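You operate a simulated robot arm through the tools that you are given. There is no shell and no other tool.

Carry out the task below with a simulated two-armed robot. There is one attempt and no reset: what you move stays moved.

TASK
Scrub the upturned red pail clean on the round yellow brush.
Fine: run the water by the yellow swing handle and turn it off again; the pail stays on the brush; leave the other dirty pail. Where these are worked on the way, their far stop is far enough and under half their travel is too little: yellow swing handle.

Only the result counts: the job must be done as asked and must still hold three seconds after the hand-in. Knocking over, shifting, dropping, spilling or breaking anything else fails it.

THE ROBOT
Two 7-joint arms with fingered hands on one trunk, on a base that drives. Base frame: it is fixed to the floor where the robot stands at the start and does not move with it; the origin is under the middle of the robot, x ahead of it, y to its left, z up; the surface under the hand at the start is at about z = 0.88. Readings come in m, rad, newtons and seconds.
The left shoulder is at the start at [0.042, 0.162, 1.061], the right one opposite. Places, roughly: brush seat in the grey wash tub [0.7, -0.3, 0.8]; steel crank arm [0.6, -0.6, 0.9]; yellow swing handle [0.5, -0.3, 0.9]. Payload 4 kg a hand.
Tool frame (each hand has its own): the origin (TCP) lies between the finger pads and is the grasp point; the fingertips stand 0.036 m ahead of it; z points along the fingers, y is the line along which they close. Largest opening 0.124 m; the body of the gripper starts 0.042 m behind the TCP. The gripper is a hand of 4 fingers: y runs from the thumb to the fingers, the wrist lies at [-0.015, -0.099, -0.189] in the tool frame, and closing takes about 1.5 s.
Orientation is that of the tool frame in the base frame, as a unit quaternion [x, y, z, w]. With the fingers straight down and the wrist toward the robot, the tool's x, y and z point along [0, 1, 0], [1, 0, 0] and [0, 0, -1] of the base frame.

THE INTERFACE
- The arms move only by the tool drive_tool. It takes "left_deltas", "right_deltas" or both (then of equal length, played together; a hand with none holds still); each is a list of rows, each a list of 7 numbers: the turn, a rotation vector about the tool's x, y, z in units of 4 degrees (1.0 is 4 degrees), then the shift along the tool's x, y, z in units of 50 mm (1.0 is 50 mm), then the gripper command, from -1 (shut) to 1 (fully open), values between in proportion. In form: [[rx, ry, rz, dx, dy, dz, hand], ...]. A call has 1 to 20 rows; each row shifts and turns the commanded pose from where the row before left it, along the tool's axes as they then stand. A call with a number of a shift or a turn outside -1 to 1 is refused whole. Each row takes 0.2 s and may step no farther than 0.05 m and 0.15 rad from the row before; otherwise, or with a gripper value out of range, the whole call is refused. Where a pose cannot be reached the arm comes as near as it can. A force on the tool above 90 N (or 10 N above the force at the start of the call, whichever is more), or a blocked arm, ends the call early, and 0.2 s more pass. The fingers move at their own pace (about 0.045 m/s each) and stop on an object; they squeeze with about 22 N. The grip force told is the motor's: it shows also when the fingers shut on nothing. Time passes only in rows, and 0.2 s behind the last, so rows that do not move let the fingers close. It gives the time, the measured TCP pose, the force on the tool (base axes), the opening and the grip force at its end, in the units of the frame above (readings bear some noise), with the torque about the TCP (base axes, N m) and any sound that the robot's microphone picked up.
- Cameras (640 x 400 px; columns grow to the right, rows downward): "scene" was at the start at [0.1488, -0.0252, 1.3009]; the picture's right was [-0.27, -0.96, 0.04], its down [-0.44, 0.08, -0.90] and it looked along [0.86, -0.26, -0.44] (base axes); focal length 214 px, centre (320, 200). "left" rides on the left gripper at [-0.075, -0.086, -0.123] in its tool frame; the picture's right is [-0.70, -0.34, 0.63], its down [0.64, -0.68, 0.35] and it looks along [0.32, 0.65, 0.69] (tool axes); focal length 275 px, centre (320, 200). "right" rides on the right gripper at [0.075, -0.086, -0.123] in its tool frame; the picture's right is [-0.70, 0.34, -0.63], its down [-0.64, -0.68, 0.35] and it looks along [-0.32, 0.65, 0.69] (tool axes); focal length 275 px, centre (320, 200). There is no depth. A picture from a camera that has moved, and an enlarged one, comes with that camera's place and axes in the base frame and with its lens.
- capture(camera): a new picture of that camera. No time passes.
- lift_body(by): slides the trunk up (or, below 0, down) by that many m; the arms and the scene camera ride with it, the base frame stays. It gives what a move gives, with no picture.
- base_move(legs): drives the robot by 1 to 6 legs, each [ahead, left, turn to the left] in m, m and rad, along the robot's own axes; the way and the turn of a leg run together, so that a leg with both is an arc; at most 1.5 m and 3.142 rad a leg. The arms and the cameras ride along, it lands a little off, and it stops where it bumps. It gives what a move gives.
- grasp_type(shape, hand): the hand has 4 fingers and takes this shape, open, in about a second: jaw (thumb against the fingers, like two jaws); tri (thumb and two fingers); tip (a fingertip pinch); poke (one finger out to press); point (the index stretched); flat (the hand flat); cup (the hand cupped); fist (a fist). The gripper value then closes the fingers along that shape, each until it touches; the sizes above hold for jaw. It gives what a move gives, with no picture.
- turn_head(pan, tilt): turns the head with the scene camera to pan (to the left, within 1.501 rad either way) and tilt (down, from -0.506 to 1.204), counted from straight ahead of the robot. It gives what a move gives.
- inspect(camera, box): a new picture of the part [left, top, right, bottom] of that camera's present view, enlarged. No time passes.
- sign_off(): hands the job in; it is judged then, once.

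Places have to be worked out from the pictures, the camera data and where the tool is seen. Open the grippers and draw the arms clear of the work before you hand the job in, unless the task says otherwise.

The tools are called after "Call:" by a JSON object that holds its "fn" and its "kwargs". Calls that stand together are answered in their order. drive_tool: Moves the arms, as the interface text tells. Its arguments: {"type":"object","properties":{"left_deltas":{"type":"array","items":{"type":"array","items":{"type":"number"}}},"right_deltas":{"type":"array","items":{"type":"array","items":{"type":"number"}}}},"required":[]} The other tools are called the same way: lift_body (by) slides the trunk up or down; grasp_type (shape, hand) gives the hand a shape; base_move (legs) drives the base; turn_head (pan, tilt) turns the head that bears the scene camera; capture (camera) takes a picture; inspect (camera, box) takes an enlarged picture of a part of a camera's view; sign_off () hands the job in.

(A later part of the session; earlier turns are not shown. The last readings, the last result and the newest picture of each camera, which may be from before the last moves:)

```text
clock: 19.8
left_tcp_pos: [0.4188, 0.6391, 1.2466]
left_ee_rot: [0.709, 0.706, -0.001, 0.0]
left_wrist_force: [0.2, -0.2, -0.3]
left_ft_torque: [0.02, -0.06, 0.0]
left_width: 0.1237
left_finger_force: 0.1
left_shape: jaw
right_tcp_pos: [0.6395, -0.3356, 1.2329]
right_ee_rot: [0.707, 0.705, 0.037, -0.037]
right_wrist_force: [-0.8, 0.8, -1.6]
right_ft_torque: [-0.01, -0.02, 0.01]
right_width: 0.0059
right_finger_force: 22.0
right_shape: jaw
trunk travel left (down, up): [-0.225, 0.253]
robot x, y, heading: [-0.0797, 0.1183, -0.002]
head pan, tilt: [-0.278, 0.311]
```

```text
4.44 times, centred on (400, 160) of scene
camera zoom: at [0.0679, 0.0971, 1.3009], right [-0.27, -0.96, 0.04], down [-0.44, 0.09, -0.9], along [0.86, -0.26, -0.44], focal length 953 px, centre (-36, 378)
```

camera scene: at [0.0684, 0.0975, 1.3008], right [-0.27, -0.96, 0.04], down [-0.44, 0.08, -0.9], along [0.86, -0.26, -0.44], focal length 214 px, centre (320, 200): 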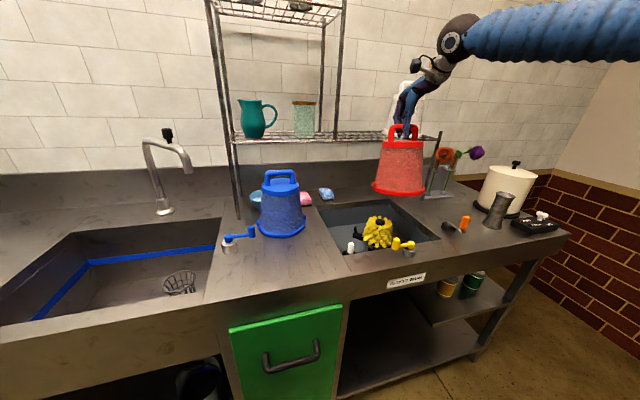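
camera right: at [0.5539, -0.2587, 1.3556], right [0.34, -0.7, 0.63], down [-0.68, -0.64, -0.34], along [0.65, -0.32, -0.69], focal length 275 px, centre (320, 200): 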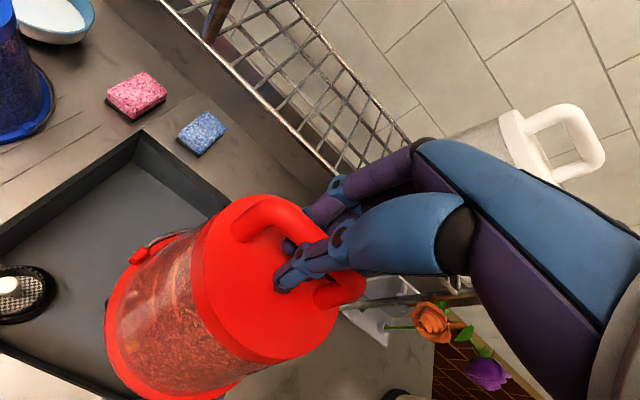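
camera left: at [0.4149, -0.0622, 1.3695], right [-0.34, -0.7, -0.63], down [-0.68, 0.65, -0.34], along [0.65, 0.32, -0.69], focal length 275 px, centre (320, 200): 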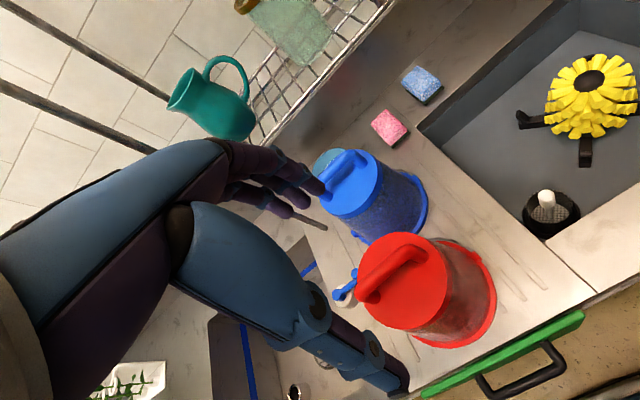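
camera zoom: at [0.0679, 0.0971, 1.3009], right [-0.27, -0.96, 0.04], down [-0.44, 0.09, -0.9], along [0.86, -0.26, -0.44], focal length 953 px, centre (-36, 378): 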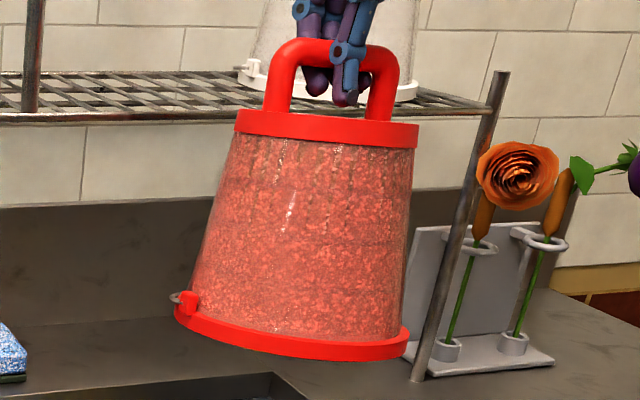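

The pail is now upright, with its centre about y = -0.3285 (needs about -0.01 m in y). I check its x position with the right camera.

Call:
{"fn": "capture", "kwargs": {"camera": "right"}}

Call:
{"fn": "inspect", "kwargs": {"camera": "right", "box": [80, 180, 400, 400]}}

```text
taken
camera right: at [0.5533, -0.274, 1.3628], right [0.34, -0.76, 0.56], down [-0.68, -0.6, -0.41], along [0.65, -0.24, -0.72], focal length 275 px, centre (320, 200)
```

right: 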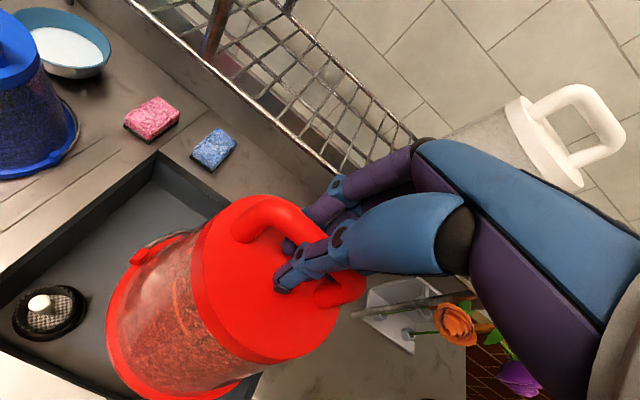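

```text
1.82 times, centred on (240, 290) of right
camera zoom: at [0.5533, -0.274, 1.3628], right [0.34, -0.76, 0.56], down [-0.68, -0.6, -0.41], along [0.65, -0.24, -0.72], focal length 500 px, centre (466, 36)
```

zoom: 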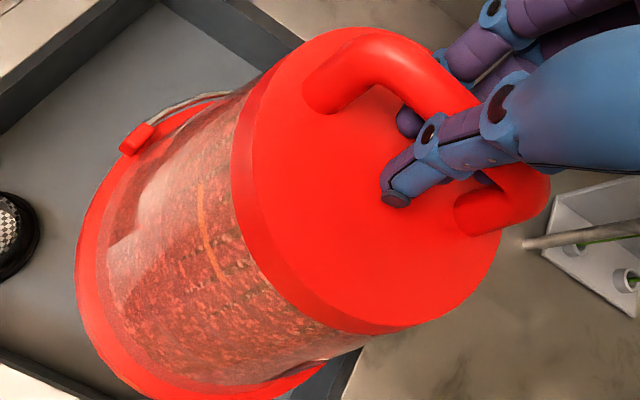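

Pail centre sits about [0.638, -0.331] while TCP reads [0.6395, -0.336]; I move forward 0.04 m, 7 mm to the right, then lower to just above the brush top and look.

Call:
{"fn": "drive_tool", "kwargs": {"right_deltas": [[0, 0, 0, -0.07, 0.4, 0, -1], [0, 0, 0, -0.07, 0.4, 0, -1], [0, 0, 0, -0.04, 0, 0.4, -1], [0, 0, 0, -0.06, 0, 0.6, -1], [0, 0, 0, -0.06, 0, 0.6, -1], [0, 0, 0, -0.06, 0, 0.6, -1], [0, 0, 0, -0.06, 0, 0.5, -1], [0, 0, 0, 0, 0, 0, -1], [0, 0, 0, 0, 0, 0, -1]]}}

Call:
{"fn": "inspect", "kwargs": {"camera": "scene", "box": [340, 140, 460, 270]}}

Call:
{"fn": "capture", "kwargs": {"camera": "right"}}

```text
clock: 21.8
left_tcp_pos: [0.4197, 0.6387, 1.2482]
left_ee_rot: [0.708, 0.706, 0.001, 0.0]
left_wrist_force: [-0.7, 0.4, -0.9]
left_ft_torque: [-0.01, -0.02, 0.0]
left_width: 0.1236
left_finger_force: 0.0
left_shape: jaw
right_tcp_pos: [0.6799, -0.344, 1.0957]
right_ee_rot: [0.706, 0.706, 0.037, -0.038]
right_wrist_force: [-0.3, -0.2, -2.4]
right_ft_torque: [-0.02, -0.02, -0.02]
right_width: 0.006
right_finger_force: 22.0
right_shape: jaw
trunk travel left (down, up): [-0.225, 0.253]
robot x, y, heading: [-0.0824, 0.1189, 0.0]
head pan, tilt: [-0.278, 0.311]
```

```text
3.08 times, centred on (400, 205) of scene
camera zoom: at [0.068, 0.0971, 1.3009], right [-0.27, -0.96, 0.04], down [-0.44, 0.09, -0.9], along [0.86, -0.26, -0.44], focal length 660 px, centre (74, 185)
```

zoom: 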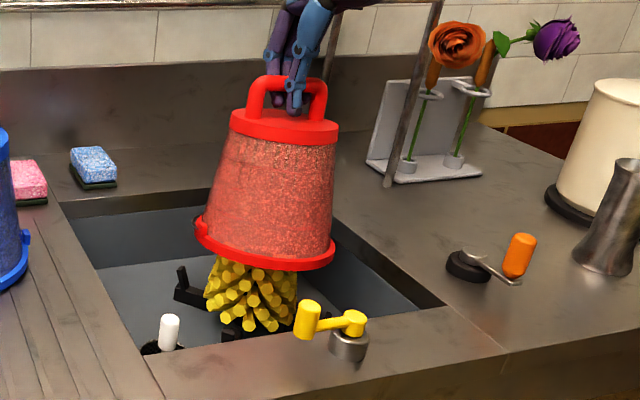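

```text
taken
camera right: at [0.5924, -0.2808, 1.2253], right [0.34, -0.76, 0.56], down [-0.68, -0.6, -0.41], along [0.65, -0.24, -0.72], focal length 275 px, centre (320, 200)
```

right: 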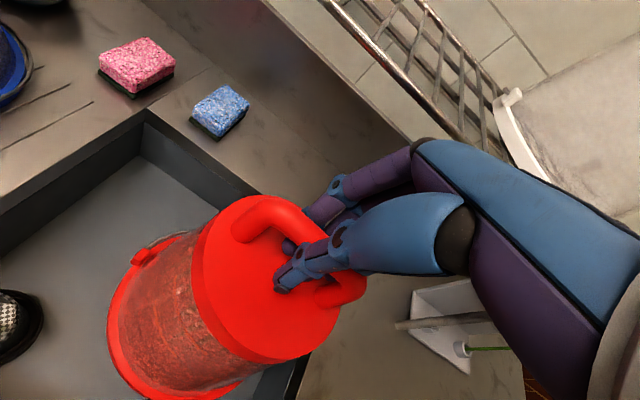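

The rim is just over the brush top and centred on it in the view. I lower slowly by another 0.075 m and watch the force.

Call:
{"fn": "drive_tool", "kwargs": {"right_deltas": [[0, 0, 0, -0.03, 0, 0.3, -1], [0, 0, 0, -0.03, 0, 0.3, -1], [0, 0, 0, -0.03, 0, 0.3, -1], [0, 0, 0, -0.03, 0, 0.3, -1], [0, 0, 0, -0.03, 0, 0.3, -1], [0, 0, 0, 0, 0, 0, -1]]}}

Call:
{"fn": "inspect", "kwargs": {"camera": "scene", "box": [340, 140, 460, 270]}}

```text
clock: 23.2
left_tcp_pos: [0.4181, 0.6382, 1.2476]
left_ee_rot: [0.708, 0.706, 0.001, 0.0]
left_wrist_force: [-0.3, 0.1, 0.7]
left_ft_torque: [-0.02, 0.0, 0.02]
left_width: 0.1238
left_finger_force: 0.1
left_shape: jaw
right_tcp_pos: [0.6782, -0.3442, 1.021]
right_ee_rot: [0.707, 0.706, 0.037, -0.038]
right_wrist_force: [-0.1, 0.2, -2.2]
right_ft_torque: [-0.02, -0.04, 0.02]
right_width: 0.0059
right_finger_force: 22.0
right_shape: jaw
trunk travel left (down, up): [-0.225, 0.253]
robot x, y, heading: [-0.0813, 0.125, 0.001]
head pan, tilt: [-0.278, 0.311]
```

```text
3.08 times, centred on (400, 205) of scene
camera zoom: at [0.0676, 0.0974, 1.301], right [-0.27, -0.96, 0.04], down [-0.44, 0.08, -0.9], along [0.86, -0.26, -0.44], focal length 660 px, centre (74, 185)
```

zoom: 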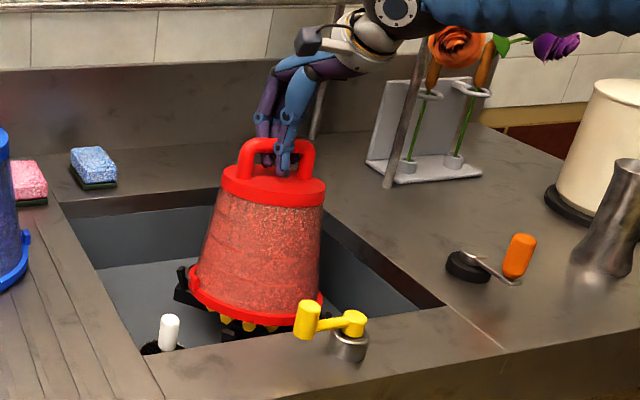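

Still no contact. I zoom on the rim and lugs before the last 3 cm.

Call:
{"fn": "inspect", "kwargs": {"camera": "scene", "box": [365, 215, 425, 260]}}

Call:
{"fn": "capture", "kwargs": {"camera": "right"}}

```text
8.89 times, centred on (395, 238) of scene
camera zoom: at [0.0676, 0.0974, 1.301], right [-0.27, -0.96, 0.04], down [-0.44, 0.08, -0.9], along [0.86, -0.26, -0.44], focal length 1906 px, centre (-347, -133)
```

zoom: 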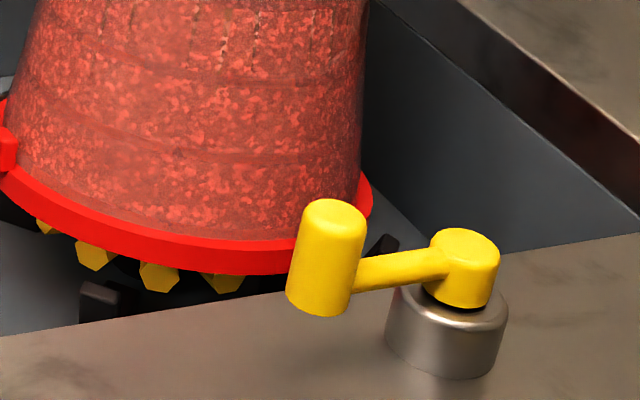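

```text
taken
camera right: at [0.5914, -0.2813, 1.1507], right [0.34, -0.76, 0.56], down [-0.68, -0.6, -0.41], along [0.65, -0.24, -0.72], focal length 275 px, centre (320, 200)
```

right: 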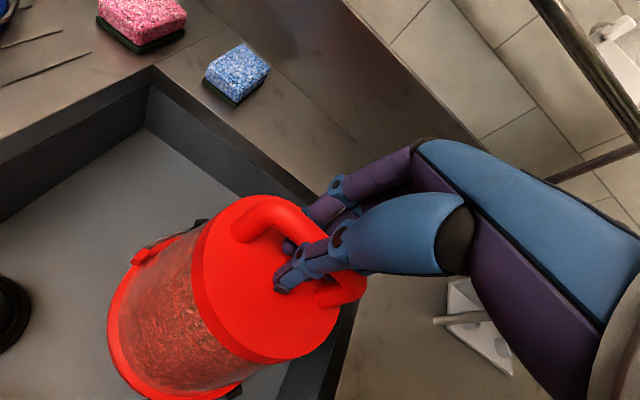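

Rim and seat line up within a couple of mm. I continue down in small steps.

Call:
{"fn": "drive_tool", "kwargs": {"right_deltas": [[0, 0, 0, -0.015, 0, 0.15, -1], [0, 0, 0, -0.015, 0, 0.15, -1], [0, 0, 0, -0.01, 0, 0.1, -1], [0, 0, 0, -0.01, 0, 0.1, -1], [0, 0, 0, 0, 0, 0, -1]]}}

Call:
{"fn": "inspect", "kwargs": {"camera": "scene", "box": [340, 140, 460, 270]}}

```text
clock: 24.4
left_tcp_pos: [0.4183, 0.6391, 1.249]
left_ee_rot: [0.707, 0.707, 0.0, 0.0]
left_wrist_force: [0.3, -0.4, -1.0]
left_ft_torque: [-0.01, 0.0, -0.01]
left_width: 0.1238
left_finger_force: 0.0
left_shape: jaw
right_tcp_pos: [0.6798, -0.3436, 0.9984]
right_ee_rot: [0.707, 0.705, 0.038, -0.035]
right_wrist_force: [8.3, -8.3, 18.7]
right_ft_torque: [0.0, -0.28, -0.15]
right_width: 0.0044
right_finger_force: 21.8
right_shape: jaw
trunk travel left (down, up): [-0.225, 0.253]
robot x, y, heading: [-0.0786, 0.1216, 0.0]
head pan, tilt: [-0.278, 0.311]
```

```text
3.08 times, centred on (400, 205) of scene
camera zoom: at [0.0671, 0.0973, 1.3014], right [-0.27, -0.96, 0.04], down [-0.44, 0.08, -0.9], along [0.86, -0.26, -0.44], focal length 660 px, centre (74, 185)
```

zoom: 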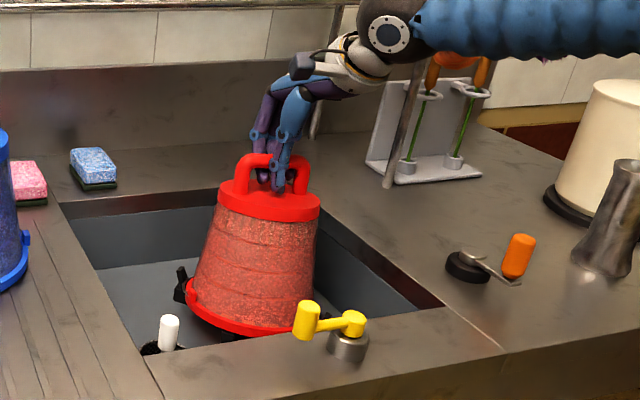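

Contact: the seat pushes the tool up and toward (+x, -y), so the front-left lug is touching the rim. I yield a few mm in that direction and ease off slightly.

Call:
{"fn": "drive_tool", "kwargs": {"right_deltas": [[0, 0, 0, -0.05, 0.05, -0.05, -1], [0, 0, 0, -0.04, 0.04, 0, -1], [0, 0, 0, 0, 0, 0.05, -1], [0, 0, 0, 0, 0, 0, -1]]}}

Call:
{"fn": "inspect", "kwargs": {"camera": "scene", "box": [360, 180, 430, 260]}}

Call:
{"fn": "capture", "kwargs": {"camera": "right"}}

```text
clock: 25.4
left_tcp_pos: [0.4196, 0.6376, 1.2483]
left_ee_rot: [0.708, 0.706, 0.0, 0.001]
left_wrist_force: [0.3, -0.1, -0.6]
left_ft_torque: [-0.01, -0.01, 0.02]
left_width: 0.1238
left_finger_force: 0.2
left_shape: jaw
right_tcp_pos: [0.6845, -0.3469, 0.996]
right_ee_rot: [0.707, 0.705, 0.037, -0.037]
right_wrist_force: [6.2, -5.4, 12.3]
right_ft_torque: [0.1, -0.12, -0.1]
right_width: 0.0045
right_finger_force: 21.8
right_shape: jaw
trunk travel left (down, up): [-0.225, 0.253]
robot x, y, heading: [-0.0806, 0.1208, -0.001]
head pan, tilt: [-0.278, 0.311]
```

```text
5.00 times, centred on (395, 220) of scene
camera zoom: at [0.0673, 0.0974, 1.3011], right [-0.27, -0.96, 0.04], down [-0.44, 0.08, -0.9], along [0.86, -0.26, -0.44], focal length 1072 px, centre (-55, 100)
```

zoom: 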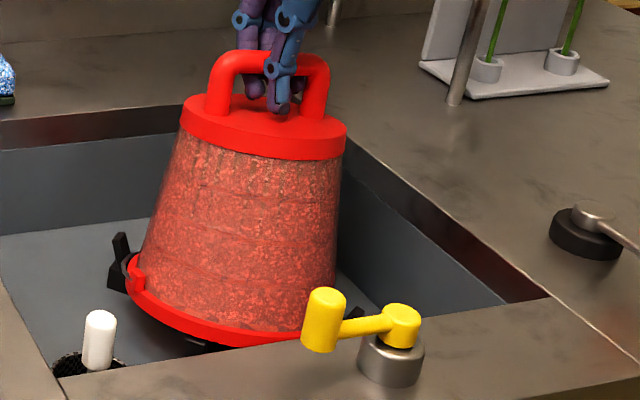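

```text
taken
camera right: at [0.5967, -0.2855, 1.1254], right [0.34, -0.76, 0.56], down [-0.68, -0.6, -0.41], along [0.65, -0.24, -0.72], focal length 275 px, centre (320, 200)
```

right: 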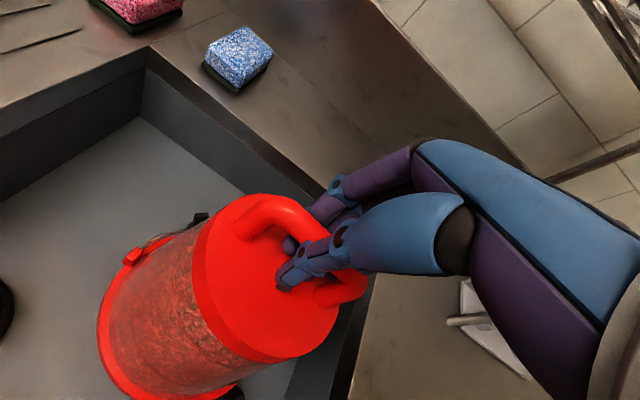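

The pail is upright and TCP z = 0.996 matches the expected seated height; remaining side force suggests it is still a bit off. I yield 3 mm more the same way and re-read the force.

Call:
{"fn": "drive_tool", "kwargs": {"right_deltas": [[0, 0, 0, -0.04, 0.05, 0, -1], [0, 0, 0, 0, 0, 0, -1], [0, 0, 0, 0, 0, 0, -1]]}}

Call:
{"fn": "inspect", "kwargs": {"camera": "scene", "box": [360, 180, 430, 260]}}

```text
clock: 26.2
left_tcp_pos: [0.418, 0.6378, 1.2482]
left_ee_rot: [0.708, 0.707, 0.0, 0.0]
left_wrist_force: [0.2, -0.2, -0.8]
left_ft_torque: [-0.02, -0.02, 0.03]
left_width: 0.1239
left_finger_force: 0.1
left_shape: jaw
right_tcp_pos: [0.6875, -0.3483, 0.9956]
right_ee_rot: [0.707, 0.706, 0.037, -0.038]
right_wrist_force: [-2.6, 2.9, 11.3]
right_ft_torque: [0.27, -0.03, 0.02]
right_width: 0.0049
right_finger_force: 22.3
right_shape: jaw
trunk travel left (down, up): [-0.225, 0.253]
robot x, y, heading: [-0.0819, 0.1221, -0.003]
head pan, tilt: [-0.278, 0.311]
```

```text
5.00 times, centred on (395, 220) of scene
camera zoom: at [0.0667, 0.0982, 1.3011], right [-0.27, -0.96, 0.04], down [-0.44, 0.08, -0.9], along [0.86, -0.26, -0.44], focal length 1072 px, centre (-55, 100)
```

zoom: 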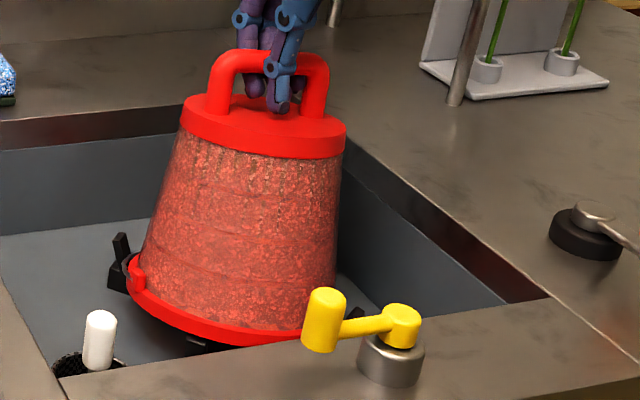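

The side force flipped sign without the pail moving, so it is captured between the lugs and resting on the seat. I open the hand in place.

Call:
{"fn": "drive_tool", "kwargs": {"right_deltas": [[0, 0, 0, 0.01, -0.02, -0.03, -0.7], [0, 0, 0, 0, 0, 0, -0.4], [0, 0, 0, 0, 0, 0, 0], [0, 0, 0, 0, 0, 0, 0.4], [0, 0, 0, 0, 0, 0, 0.7], [0, 0, 0, 0, 0, 0, 0.9], [0, 0, 0, 0, 0, 0, 0.9], [0, 0, 0, 0, 0, 0, 0.9]]}}

Call:
{"fn": "inspect", "kwargs": {"camera": "scene", "box": [350, 160, 440, 260]}}

Call:
{"fn": "capture", "kwargs": {"camera": "right"}}

```text
clock: 28.0
left_tcp_pos: [0.4199, 0.6389, 1.2475]
left_ee_rot: [0.707, 0.707, -0.001, 0.001]
left_wrist_force: [-0.9, 0.2, 0.5]
left_ft_torque: [-0.01, -0.02, -0.02]
left_width: 0.1238
left_finger_force: 0.1
left_shape: jaw
right_tcp_pos: [0.6867, -0.3492, 0.9963]
right_ee_rot: [0.707, 0.706, 0.037, -0.037]
right_wrist_force: [-0.3, -0.2, 0.0]
right_ft_torque: [0.0, -0.02, -0.01]
right_width: 0.1174
right_finger_force: 0.1
right_shape: jaw
trunk travel left (down, up): [-0.225, 0.253]
robot x, y, heading: [-0.0817, 0.1219, -0.0]
head pan, tilt: [-0.278, 0.311]
```

```text
4.00 times, centred on (395, 210) of scene
camera zoom: at [0.0677, 0.0974, 1.3009], right [-0.27, -0.96, 0.04], down [-0.44, 0.08, -0.9], along [0.86, -0.26, -0.44], focal length 858 px, centre (20, 160)
```

zoom: 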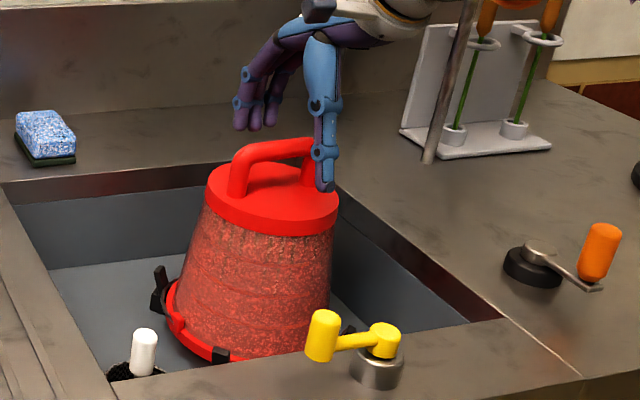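

```text
taken
camera right: at [0.5991, -0.2875, 1.1259], right [0.34, -0.76, 0.56], down [-0.68, -0.6, -0.41], along [0.65, -0.24, -0.72], focal length 275 px, centre (320, 200)
```

right: 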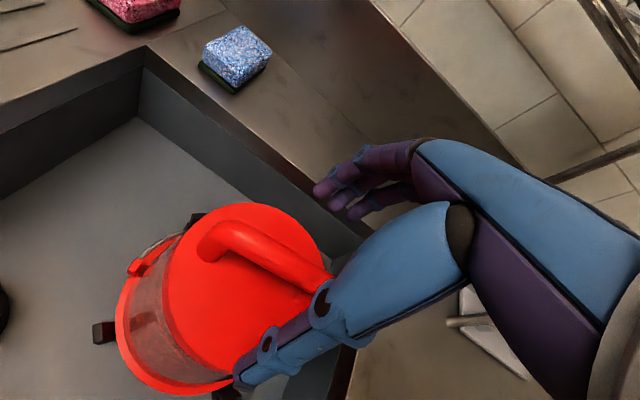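

The pail dropped onto the seat and turned slightly. I lift the hand straight up clear of the handle and inspect the seating.

Call:
{"fn": "drive_tool", "kwargs": {"right_deltas": [[0, 0, 0, 0.03, 0, -0.3, 0.9], [0, 0, 0, 0.06, 0, -0.6, 0.9], [0, 0, 0, 0.09, 0, -0.9, 0.9], [0, 0, 0, 0.09, 0, -0.9, 0.9], [0, 0, 0, 0.09, 0, -0.9, 0.9], [0, 0, 0, 0, 0, 0, 0.9]]}}

Call:
{"fn": "inspect", "kwargs": {"camera": "scene", "box": [350, 160, 440, 260]}}

Call:
{"fn": "capture", "kwargs": {"camera": "right"}}

```text
clock: 29.4
left_tcp_pos: [0.4193, 0.6371, 1.247]
left_ee_rot: [0.708, 0.706, 0.0, 0.0]
left_wrist_force: [0.4, 0.2, 0.2]
left_ft_torque: [0.01, -0.02, -0.01]
left_width: 0.1239
left_finger_force: 0.0
left_shape: jaw
right_tcp_pos: [0.6849, -0.3516, 1.1758]
right_ee_rot: [0.707, 0.705, 0.037, -0.037]
right_wrist_force: [-0.8, 0.6, -0.5]
right_ft_torque: [0.01, -0.03, -0.01]
right_width: 0.1175
right_finger_force: 0.0
right_shape: jaw
trunk travel left (down, up): [-0.225, 0.253]
robot x, y, heading: [-0.0812, 0.1237, -0.002]
head pan, tilt: [-0.278, 0.311]
```

```text
4.00 times, centred on (395, 210) of scene
camera zoom: at [0.0682, 0.0969, 1.3008], right [-0.27, -0.96, 0.04], down [-0.44, 0.09, -0.9], along [0.86, -0.26, -0.44], focal length 858 px, centre (20, 160)
```

zoom: 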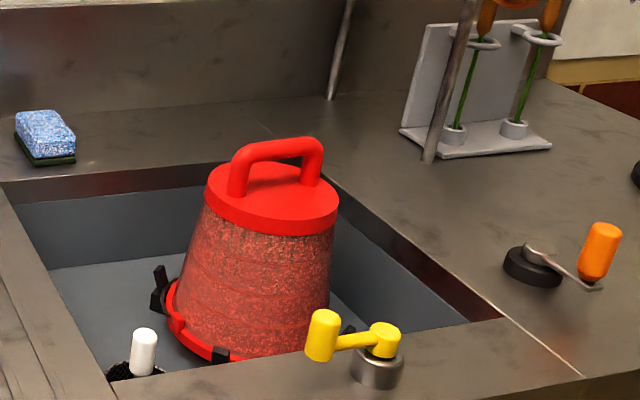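

```text
taken
camera right: at [0.5977, -0.2896, 1.3055], right [0.34, -0.76, 0.56], down [-0.68, -0.6, -0.41], along [0.65, -0.24, -0.72], focal length 275 px, centre (320, 200)
```

right: 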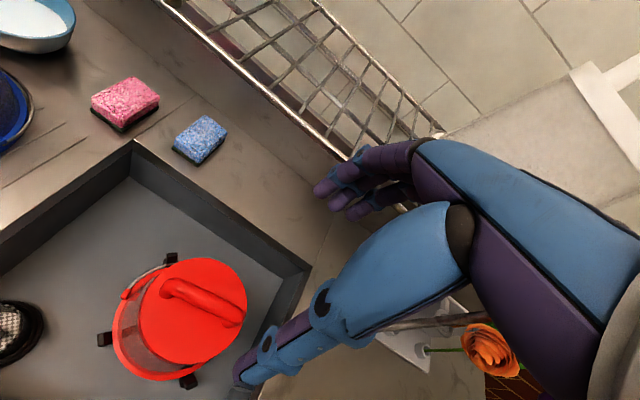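

The pail appears seated inside the lugs. The open fingers are near the shelf rail, so I back the hand away toward the robot first, then inspect.

Call:
{"fn": "inspect", "kwargs": {"camera": "right", "box": [80, 230, 280, 400]}}

Call:
{"fn": "drive_tool", "kwargs": {"right_deltas": [[0, -0.75, 0, 0, -0.8, 0, 0.9], [0, -0.75, 0, 0, -0.8, -0.3, 0.9], [0, 0, 0, 0, -0.9, -0.3, 0.9], [0, 0, 0, 0, 0, 0, 0.9]]}}

Call:
{"fn": "capture", "kwargs": {"camera": "scene"}}

Call:
{"fn": "capture", "kwargs": {"camera": "right"}}

```text
2.35 times, centred on (180, 315) of right
camera zoom: at [0.5977, -0.2896, 1.3055], right [0.34, -0.76, 0.56], down [-0.68, -0.6, -0.41], along [0.65, -0.24, -0.72], focal length 648 px, centre (649, -71)
```

zoom: 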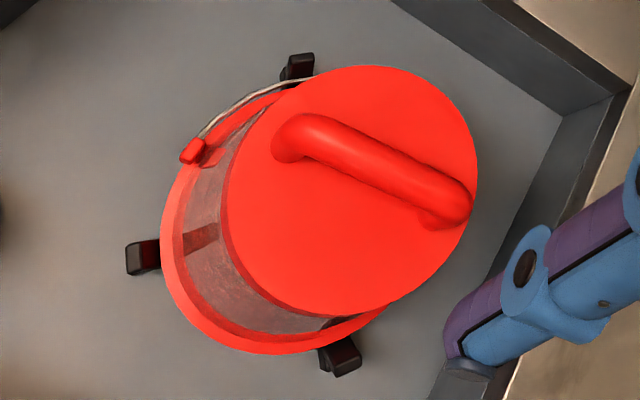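

```text
clock: 30.4
left_tcp_pos: [0.4214, 0.6394, 1.2468]
left_ee_rot: [0.708, 0.706, -0.001, 0.0]
left_wrist_force: [-0.1, 0.9, -0.1]
left_ft_torque: [0.0, 0.01, -0.03]
left_width: 0.1238
left_finger_force: 0.2
left_shape: jaw
right_tcp_pos: [0.5644, -0.3503, 1.2054]
right_ee_rot: [0.707, 0.707, -0.001, -0.001]
right_wrist_force: [0.0, 0.7, -1.2]
right_ft_torque: [-0.02, 0.04, -0.01]
right_width: 0.1174
right_finger_force: 0.1
right_shape: jaw
trunk travel left (down, up): [-0.225, 0.253]
robot x, y, heading: [-0.0798, 0.124, -0.004]
head pan, tilt: [-0.278, 0.311]
```

```text
taken
camera scene: at [0.069, 0.0979, 1.3006], right [-0.27, -0.96, 0.04], down [-0.44, 0.08, -0.9], along [0.86, -0.26, -0.44], focal length 214 px, centre (320, 200)
```

scene: 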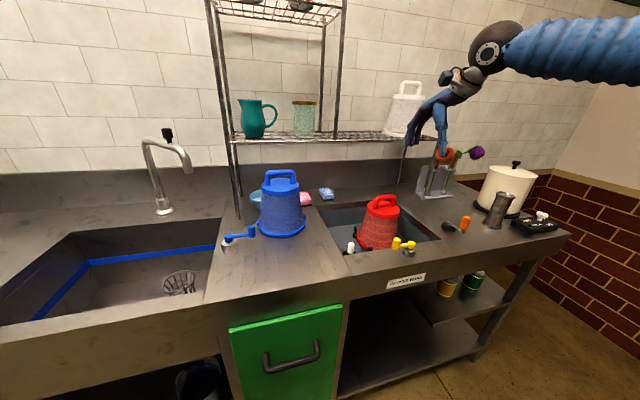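

```text
taken
camera right: at [0.4768, -0.276, 1.3286], right [0.34, -0.7, 0.63], down [-0.68, -0.64, -0.34], along [0.65, -0.32, -0.69], focal length 275 px, centre (320, 200)
```

right: 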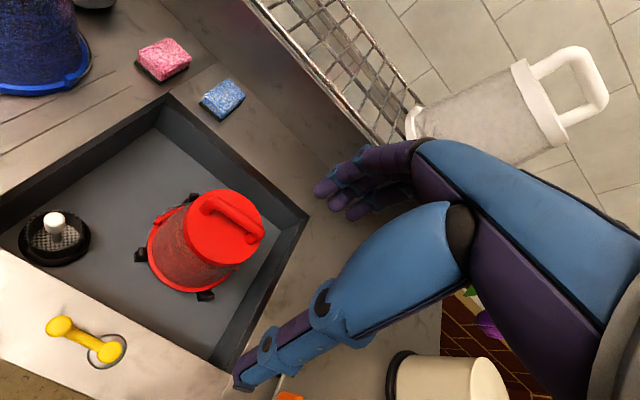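

The pail sits inside all lugs. The yellow lever's pivot is about [0.481, -0.316] with the knob at [0.482, -0.262], z ≈ 0.93. I try the "tip" pinch shape and look at the hand before using it on the knob.

Call:
{"fn": "grasp_type", "kwargs": {"hand": "right", "shape": "tip"}}

Call:
{"fn": "capture", "kwargs": {"camera": "right"}}

Call:
{"fn": "inspect", "kwargs": {"camera": "scene", "box": [400, 60, 480, 160]}}

Call:
{"fn": "inspect", "kwargs": {"camera": "right", "box": [0, 290, 160, 390]}}

```text
clock: 31.3
left_tcp_pos: [0.4195, 0.6377, 1.2491]
left_ee_rot: [0.708, 0.706, 0.0, -0.001]
left_wrist_force: [-0.3, -0.3, 0.8]
left_ft_torque: [0.03, -0.04, 0.03]
left_width: 0.1238
left_finger_force: 0.0
left_shape: jaw
right_tcp_pos: [0.5632, -0.3519, 1.2065]
right_ee_rot: [0.708, 0.706, 0.001, -0.001]
right_wrist_force: [0.3, 0.3, -1.2]
right_ft_torque: [0.02, 0.01, 0.01]
right_width: 0.1236
right_finger_force: 0.0
right_shape: tip
trunk travel left (down, up): [-0.225, 0.253]
robot x, y, heading: [-0.0812, 0.1225, -0.005]
head pan, tilt: [-0.278, 0.311]
```

```text
taken
camera right: at [0.4759, -0.2764, 1.3293], right [0.34, -0.7, 0.63], down [-0.68, -0.64, -0.35], along [0.65, -0.32, -0.69], focal length 275 px, centre (320, 200)
```

right: 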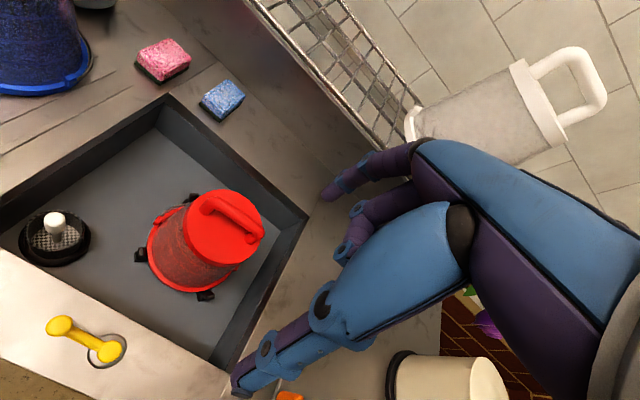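

```text
4.00 times, centred on (440, 110) of scene
camera zoom: at [0.0678, 0.0975, 1.3009], right [-0.27, -0.96, 0.04], down [-0.44, 0.08, -0.9], along [0.86, -0.26, -0.44], focal length 858 px, centre (-160, 560)
```

zoom: 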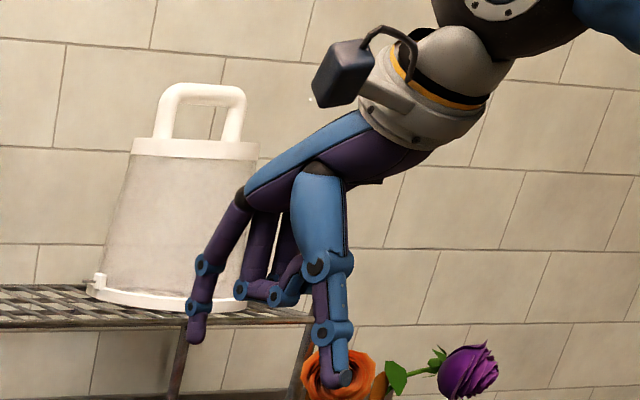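

```text
4.00 times, centred on (80, 340) of right
camera zoom: at [0.4759, -0.2764, 1.3293], right [0.34, -0.7, 0.63], down [-0.68, -0.64, -0.35], along [0.65, -0.32, -0.69], focal length 1101 px, centre (1280, -360)
```

zoom: 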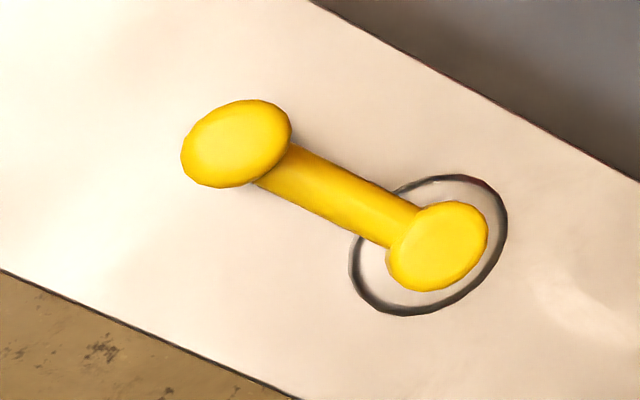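

The lever knob spans z ≈ 0.91–0.947 at [0.4805, -0.26], 4 cm behind the counter's front edge. I move the pinch hand over it and lower to z ≈ 1.0 for a check.

Call:
{"fn": "drive_tool", "kwargs": {"right_deltas": [[0, 0, 0, 0.613, -0.551, 0, 1], [0, 0, 0, 0.613, -0.551, 0, 1], [0, 0, 0, 0.613, -0.551, 0, 1], [0, 0, 0, 0, 0, 0.8, 1], [0, 0, 0, 0, 0, 0.9, 1], [0, 0, 0, 0, 0, 0.9, 1], [0, 0, 0, 0, 0, 0.8, 1], [0, 0, 0, 0, 0, 0.6, 1], [0, 0, 0, 0, 0, 0, 1]]}}

Call:
{"fn": "inspect", "kwargs": {"camera": "scene", "box": [360, 170, 456, 270]}}

Call:
{"fn": "capture", "kwargs": {"camera": "right"}}

```text
clock: 33.3
left_tcp_pos: [0.4188, 0.6384, 1.2484]
left_ee_rot: [0.707, 0.707, 0.0, 0.0]
left_wrist_force: [0.4, 0.2, -0.6]
left_ft_torque: [0.01, 0.01, 0.02]
left_width: 0.1236
left_finger_force: 0.0
left_shape: jaw
right_tcp_pos: [0.4792, -0.26, 1.0083]
right_ee_rot: [0.707, 0.707, 0.0, 0.001]
right_wrist_force: [0.1, 0.9, 1.3]
right_ft_torque: [-0.02, -0.01, -0.01]
right_width: 0.1239
right_finger_force: 0.0
right_shape: tip
trunk travel left (down, up): [-0.225, 0.253]
robot x, y, heading: [-0.0806, 0.1215, -0.005]
head pan, tilt: [-0.278, 0.311]
```

```text
4.00 times, centred on (408, 220) of scene
camera zoom: at [0.0673, 0.0977, 1.3011], right [-0.27, -0.96, 0.04], down [-0.44, 0.08, -0.9], along [0.86, -0.26, -0.44], focal length 858 px, centre (-32, 120)
```

zoom: 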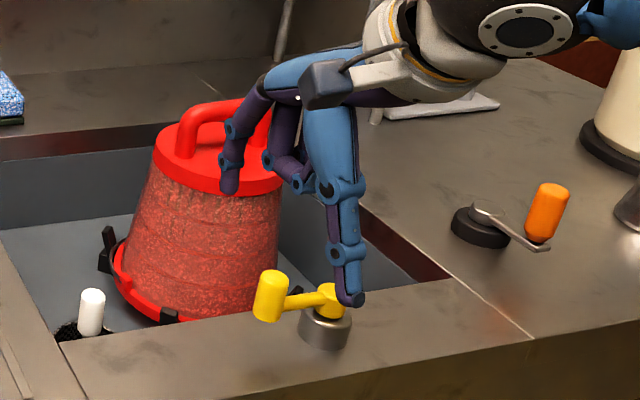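

```text
taken
camera right: at [0.3925, -0.1837, 1.1311], right [0.34, -0.7, 0.63], down [-0.68, -0.64, -0.35], along [0.65, -0.32, -0.69], focal length 275 px, centre (320, 200)
```

right: 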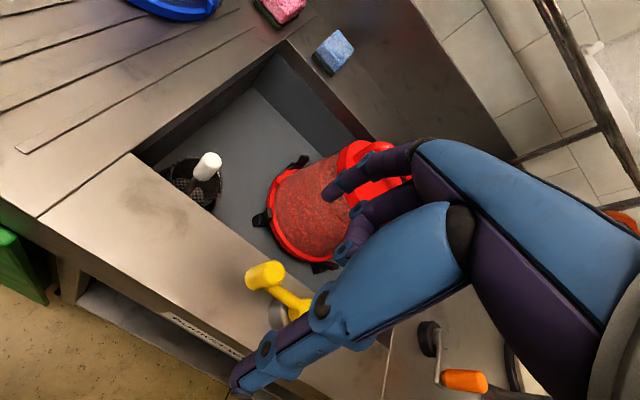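

Thumb and index straddle the knob line properly. I lower to z ≈ 0.94 and close gently on the knob.

Call:
{"fn": "drive_tool", "kwargs": {"right_deltas": [[0, 0, 0, 0, 0.03, 0.5, 1], [0, 0, 0, 0, 0, 0.5, 1], [0, 0, 0, 0, 0, 0.36, 1], [0, 0, 0, 0, 0, 0, 1]]}}

Call:
{"fn": "inspect", "kwargs": {"camera": "scene", "box": [360, 190, 440, 270]}}

Call:
{"fn": "capture", "kwargs": {"camera": "right"}}

```text
clock: 34.3
left_tcp_pos: [0.4195, 0.6385, 1.2478]
left_ee_rot: [0.707, 0.707, 0.0, 0.001]
left_wrist_force: [0.7, -0.3, 0.7]
left_ft_torque: [0.04, 0.0, 0.03]
left_width: 0.124
left_finger_force: 0.1
left_shape: jaw
right_tcp_pos: [0.4802, -0.2577, 0.9406]
right_ee_rot: [0.708, 0.706, 0.0, 0.001]
right_wrist_force: [0.3, 0.6, -0.2]
right_ft_torque: [-0.01, -0.01, 0.0]
right_width: 0.1238
right_finger_force: 0.0
right_shape: tip
trunk travel left (down, up): [-0.225, 0.253]
robot x, y, heading: [-0.0798, 0.1218, -0.0]
head pan, tilt: [-0.278, 0.311]
```

```text
5.00 times, centred on (400, 230) of scene
camera zoom: at [0.0674, 0.0976, 1.301], right [-0.27, -0.96, 0.04], down [-0.44, 0.08, -0.9], along [0.86, -0.26, -0.44], focal length 1072 px, centre (-80, 50)
```

zoom: 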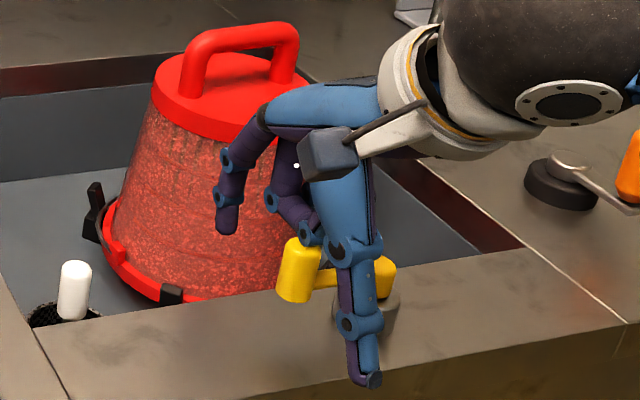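

```text
taken
camera right: at [0.3931, -0.1832, 1.0635], right [0.34, -0.7, 0.63], down [-0.68, -0.64, -0.35], along [0.65, -0.32, -0.69], focal length 275 px, centre (320, 200)
```

right: 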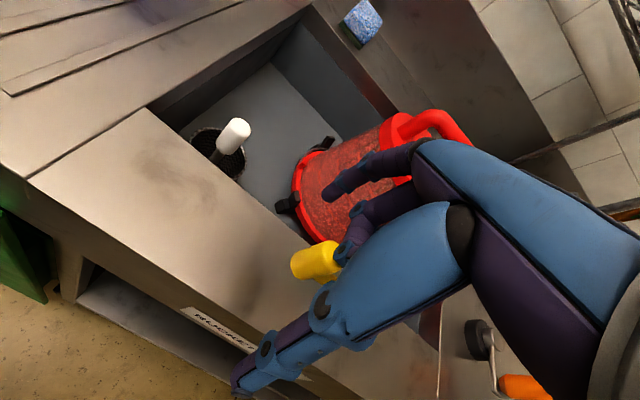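

No contact so far. I close the pinch on the knob.

Call:
{"fn": "drive_tool", "kwargs": {"right_deltas": [[0, 0, 0, 0, 0, 0, -1], [0, 0, 0, 0, 0, 0, -1], [0, 0, 0, 0, 0, 0, -1], [0, 0, 0, 0, 0, 0, -1], [0, 0, 0, 0, 0, 0, -1], [0, 0, 0, 0, 0, 0, -1], [0, 0, 0, 0, 0, 0, -1], [0, 0, 0, 0, 0, 0, -1]]}}

Call:
{"fn": "inspect", "kwargs": {"camera": "scene", "box": [360, 190, 440, 270]}}

Call:
{"fn": "capture", "kwargs": {"camera": "right"}}

```text
clock: 36.1
left_tcp_pos: [0.418, 0.639, 1.2475]
left_ee_rot: [0.707, 0.707, -0.001, 0.0]
left_wrist_force: [0.0, -1.0, -0.3]
left_ft_torque: [-0.03, -0.01, -0.02]
left_width: 0.124
left_finger_force: 0.1
left_shape: jaw
right_tcp_pos: [0.481, -0.2574, 0.9415]
right_ee_rot: [0.708, 0.707, 0.0, 0.0]
right_wrist_force: [-0.6, 8.3, -2.1]
right_ft_torque: [0.08, -0.53, 0.07]
right_width: 0.0223
right_finger_force: 22.1
right_shape: tip
trunk travel left (down, up): [-0.225, 0.253]
robot x, y, heading: [-0.0758, 0.1222, -0.003]
head pan, tilt: [-0.278, 0.311]
```

```text
5.00 times, centred on (400, 230) of scene
camera zoom: at [0.0677, 0.0979, 1.301], right [-0.27, -0.96, 0.04], down [-0.44, 0.08, -0.9], along [0.86, -0.26, -0.44], focal length 1072 px, centre (-80, 50)
```

zoom: 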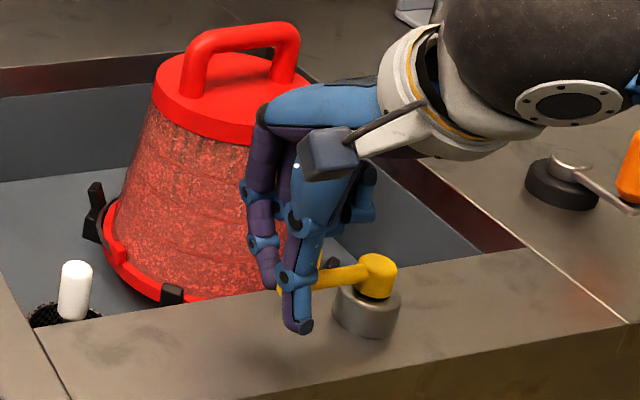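

```text
taken
camera right: at [0.3931, -0.1826, 1.0635], right [0.34, -0.7, 0.63], down [-0.68, -0.64, -0.35], along [0.65, -0.32, -0.69], focal length 275 px, centre (320, 200)
```

right: 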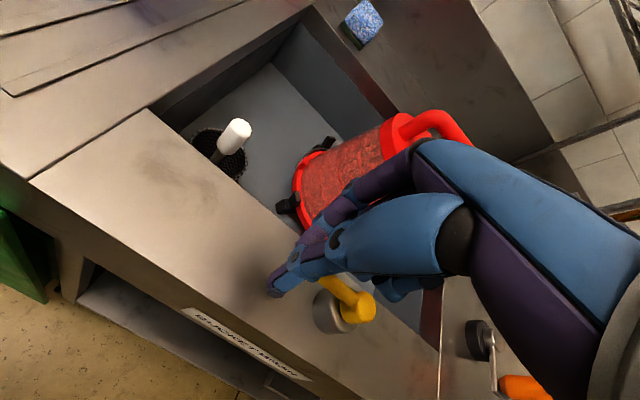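

The pinch holds the knob (22 mm, 22 N). I test which way the lever swings with a small pull toward the robot (-x).

Call:
{"fn": "drive_tool", "kwargs": {"right_deltas": [[0, 0, 0, 0, -0.1, 0, -1], [0, 0, 0, 0, -0.1, 0, -1], [0, 0, 0, 0, 0, 0, -1]]}}

```text
clock: 36.9
left_tcp_pos: [0.419, 0.6402, 1.2471]
left_ee_rot: [0.709, 0.706, -0.001, 0.0]
left_wrist_force: [0.6, 0.0, 0.1]
left_ft_torque: [-0.05, -0.04, 0.0]
left_width: 0.1239
left_finger_force: 0.0
left_shape: jaw
right_tcp_pos: [0.4691, -0.257, 0.9414]
right_ee_rot: [0.707, 0.707, 0.0, 0.0]
right_wrist_force: [-0.7, 16.2, -0.3]
right_ft_torque: [0.34, -0.48, 0.14]
right_width: 0.0194
right_finger_force: 21.7
right_shape: tip
trunk travel left (down, up): [-0.225, 0.253]
robot x, y, heading: [-0.0794, 0.1236, -0.001]
head pan, tilt: [-0.278, 0.311]
```

Almost no x resistance; I check whether the lever really moved with the hand.

Call:
{"fn": "inspect", "kwargs": {"camera": "scene", "box": [370, 210, 430, 270]}}

Call:
{"fn": "inspect", "kwargs": {"camera": "right", "box": [240, 200, 420, 350]}}

```text
6.67 times, centred on (400, 240) of scene
camera zoom: at [0.0675, 0.0987, 1.301], right [-0.27, -0.96, 0.04], down [-0.44, 0.08, -0.9], along [0.86, -0.26, -0.44], focal length 1430 px, centre (-213, -67)
```

zoom: 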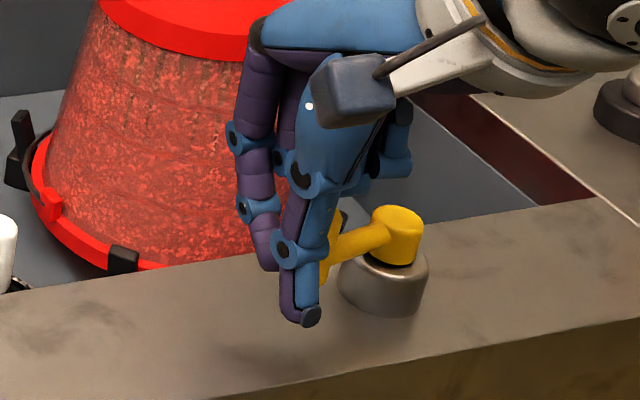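

```text
2.67 times, centred on (330, 275) of right
camera zoom: at [0.3826, -0.1825, 1.0633], right [0.34, -0.7, 0.63], down [-0.68, -0.64, -0.35], along [0.65, -0.32, -0.69], focal length 734 px, centre (293, 0)
```

zoom: 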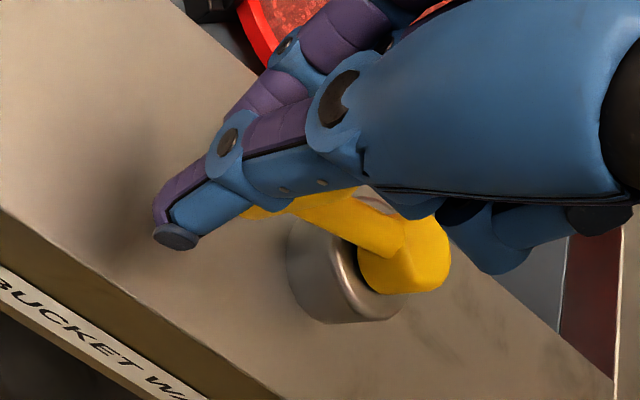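

The lever did swing with the hand toward the robot (about 11°). I now follow its arc, turning the wrist along with it, and watch forces and sounds.

Call:
{"fn": "drive_tool", "kwargs": {"right_deltas": [[0, 0, -0.9, 0, 0, 0, -1], [0, 0, -0.9, 0, 0, 0, -1], [0, 0, -0.9, 0, 0, 0, -1], [0, 0, -1, -0.003, -0.08, 0, -1], [0, 0, -1, -0.003, -0.08, 0, -1], [0, 0, -1, -0.003, -0.08, 0, -1], [0, 0, -1, -0.003, -0.08, 0, -1], [0, 0, 0, 0, 0, 0, -1]]}}

Call:
{"fn": "inspect", "kwargs": {"camera": "scene", "box": [360, 190, 440, 270]}}

```text
clock: 38.7
left_tcp_pos: [0.4191, 0.6394, 1.2472]
left_ee_rot: [0.707, 0.707, -0.001, 0.0]
left_wrist_force: [-0.6, 0.6, 0.4]
left_ft_torque: [0.02, -0.01, -0.02]
left_width: 0.1236
left_finger_force: 0.1
left_shape: jaw
right_tcp_pos: [0.4546, -0.2644, 0.9408]
right_ee_rot: [0.525, 0.851, -0.001, 0.001]
right_wrist_force: [-6.4, 12.9, 3.1]
right_ft_torque: [0.32, -0.4, 0.02]
right_width: 0.0185
right_finger_force: 22.1
right_shape: tip
trunk travel left (down, up): [-0.225, 0.253]
robot x, y, heading: [-0.0848, 0.1212, 0.0]
head pan, tilt: [-0.278, 0.311]
```

```text
5.00 times, centred on (400, 230) of scene
camera zoom: at [0.0671, 0.0985, 1.3011], right [-0.27, -0.96, 0.04], down [-0.44, 0.08, -0.9], along [0.86, -0.26, -0.44], focal length 1072 px, centre (-80, 50)
```

zoom: 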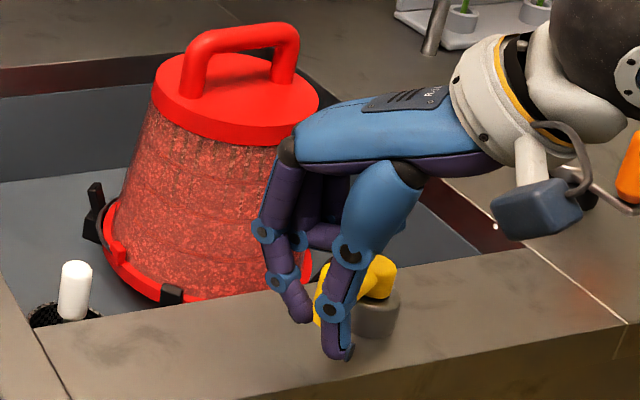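

Force is purely radial (outward ~14 N), with no tangential resistance; the lever is at about 27°. I continue along the arc, easing outward slightly.

Call:
{"fn": "drive_tool", "kwargs": {"right_deltas": [[0, 0, -1, 0.02, -0.08, 0, -1], [0, 0, -1, 0.02, -0.08, 0, -1], [0, 0, -1, 0.01, -0.08, 0, -1], [0, 0, -1, 0.0, -0.08, 0, -1], [0, 0, -1, -0.003, -0.08, 0, -1], [0, 0, -1, -0.003, -0.08, 0, -1], [0, 0, -1, -0.003, -0.08, 0, -1], [0, 0, 0, 0, 0, 0, -1]]}}

Call:
{"fn": "inspect", "kwargs": {"camera": "scene", "box": [360, 190, 440, 270]}}

```text
clock: 40.5
left_tcp_pos: [0.4193, 0.6369, 1.2477]
left_ee_rot: [0.708, 0.706, 0.0, 0.0]
left_wrist_force: [-0.5, -0.3, 0.3]
left_ft_torque: [-0.01, 0.0, -0.02]
left_width: 0.1239
left_finger_force: 0.2
left_shape: jaw
right_tcp_pos: [0.4318, -0.2798, 0.9397]
right_ee_rot: [0.303, 0.953, 0.0, 0.0]
right_wrist_force: [0.6, 0.6, -0.7]
right_ft_torque: [-0.01, -0.01, 0.01]
right_width: 0.0096
right_finger_force: 22.1
right_shape: tip
trunk travel left (down, up): [-0.225, 0.253]
robot x, y, heading: [-0.0837, 0.1213, -0.002]
head pan, tilt: [-0.278, 0.311]
```

```text
5.00 times, centred on (400, 230) of scene
camera zoom: at [0.0676, 0.0976, 1.301], right [-0.27, -0.96, 0.04], down [-0.44, 0.08, -0.9], along [0.86, -0.26, -0.44], focal length 1072 px, centre (-80, 50)
```

zoom: 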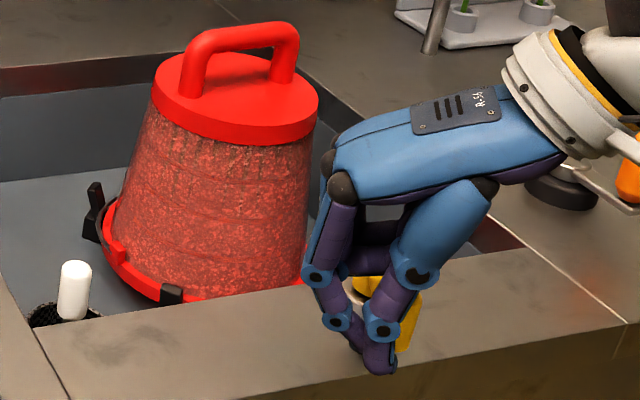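

The knob slipped out of the pinch. I raise the hand to see where the lever stands now.

Call:
{"fn": "drive_tool", "kwargs": {"right_deltas": [[0, 0, 0, 0, 0, -0.5, -1], [0, 0, 0, 0, 0, -0.9, -1], [0, 0, 0, 0, 0, -0.9, -1], [0, 0, 0, 0, 0, 0, -1]]}}

Call:
{"fn": "inspect", "kwargs": {"camera": "scene", "box": [360, 190, 440, 270]}}

Call:
{"fn": "capture", "kwargs": {"camera": "right"}}

```text
clock: 41.5
left_tcp_pos: [0.4188, 0.6373, 1.2479]
left_ee_rot: [0.708, 0.706, 0.0, 0.0]
left_wrist_force: [0.6, 0.2, 0.1]
left_ft_torque: [0.02, 0.0, 0.02]
left_width: 0.124
left_finger_force: 0.1
left_shape: jaw
right_tcp_pos: [0.4315, -0.2806, 1.0529]
right_ee_rot: [0.303, 0.953, 0.0, 0.0]
right_wrist_force: [0.1, 0.3, -0.3]
right_ft_torque: [0.01, 0.01, 0.02]
right_width: 0.0099
right_finger_force: 21.9
right_shape: tip
trunk travel left (down, up): [-0.225, 0.253]
robot x, y, heading: [-0.0804, 0.1216, -0.005]
head pan, tilt: [-0.278, 0.311]
```

```text
5.00 times, centred on (400, 230) of scene
camera zoom: at [0.068, 0.0967, 1.3008], right [-0.27, -0.96, 0.04], down [-0.44, 0.09, -0.9], along [0.86, -0.26, -0.44], focal length 1072 px, centre (-80, 50)
```

zoom: 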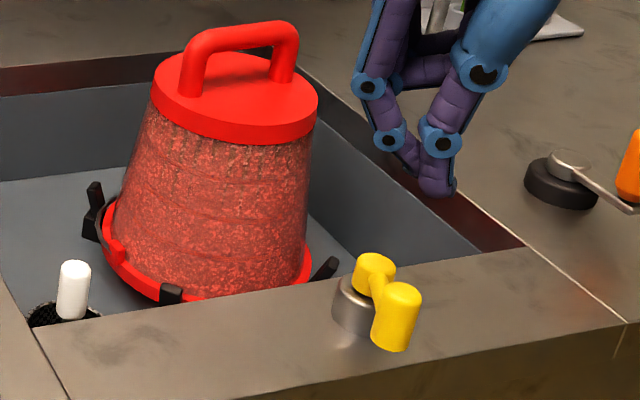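

```text
taken
camera right: at [0.3184, -0.3068, 1.1765], right [0.76, -0.13, 0.63], down [0.13, -0.93, -0.35], along [0.63, 0.35, -0.69], focal length 275 px, centre (320, 200)
```

right: 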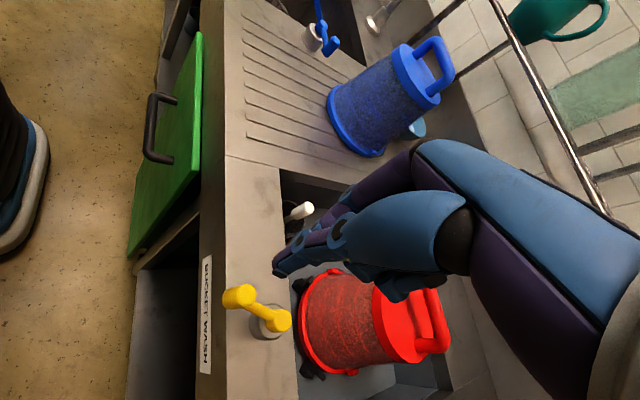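

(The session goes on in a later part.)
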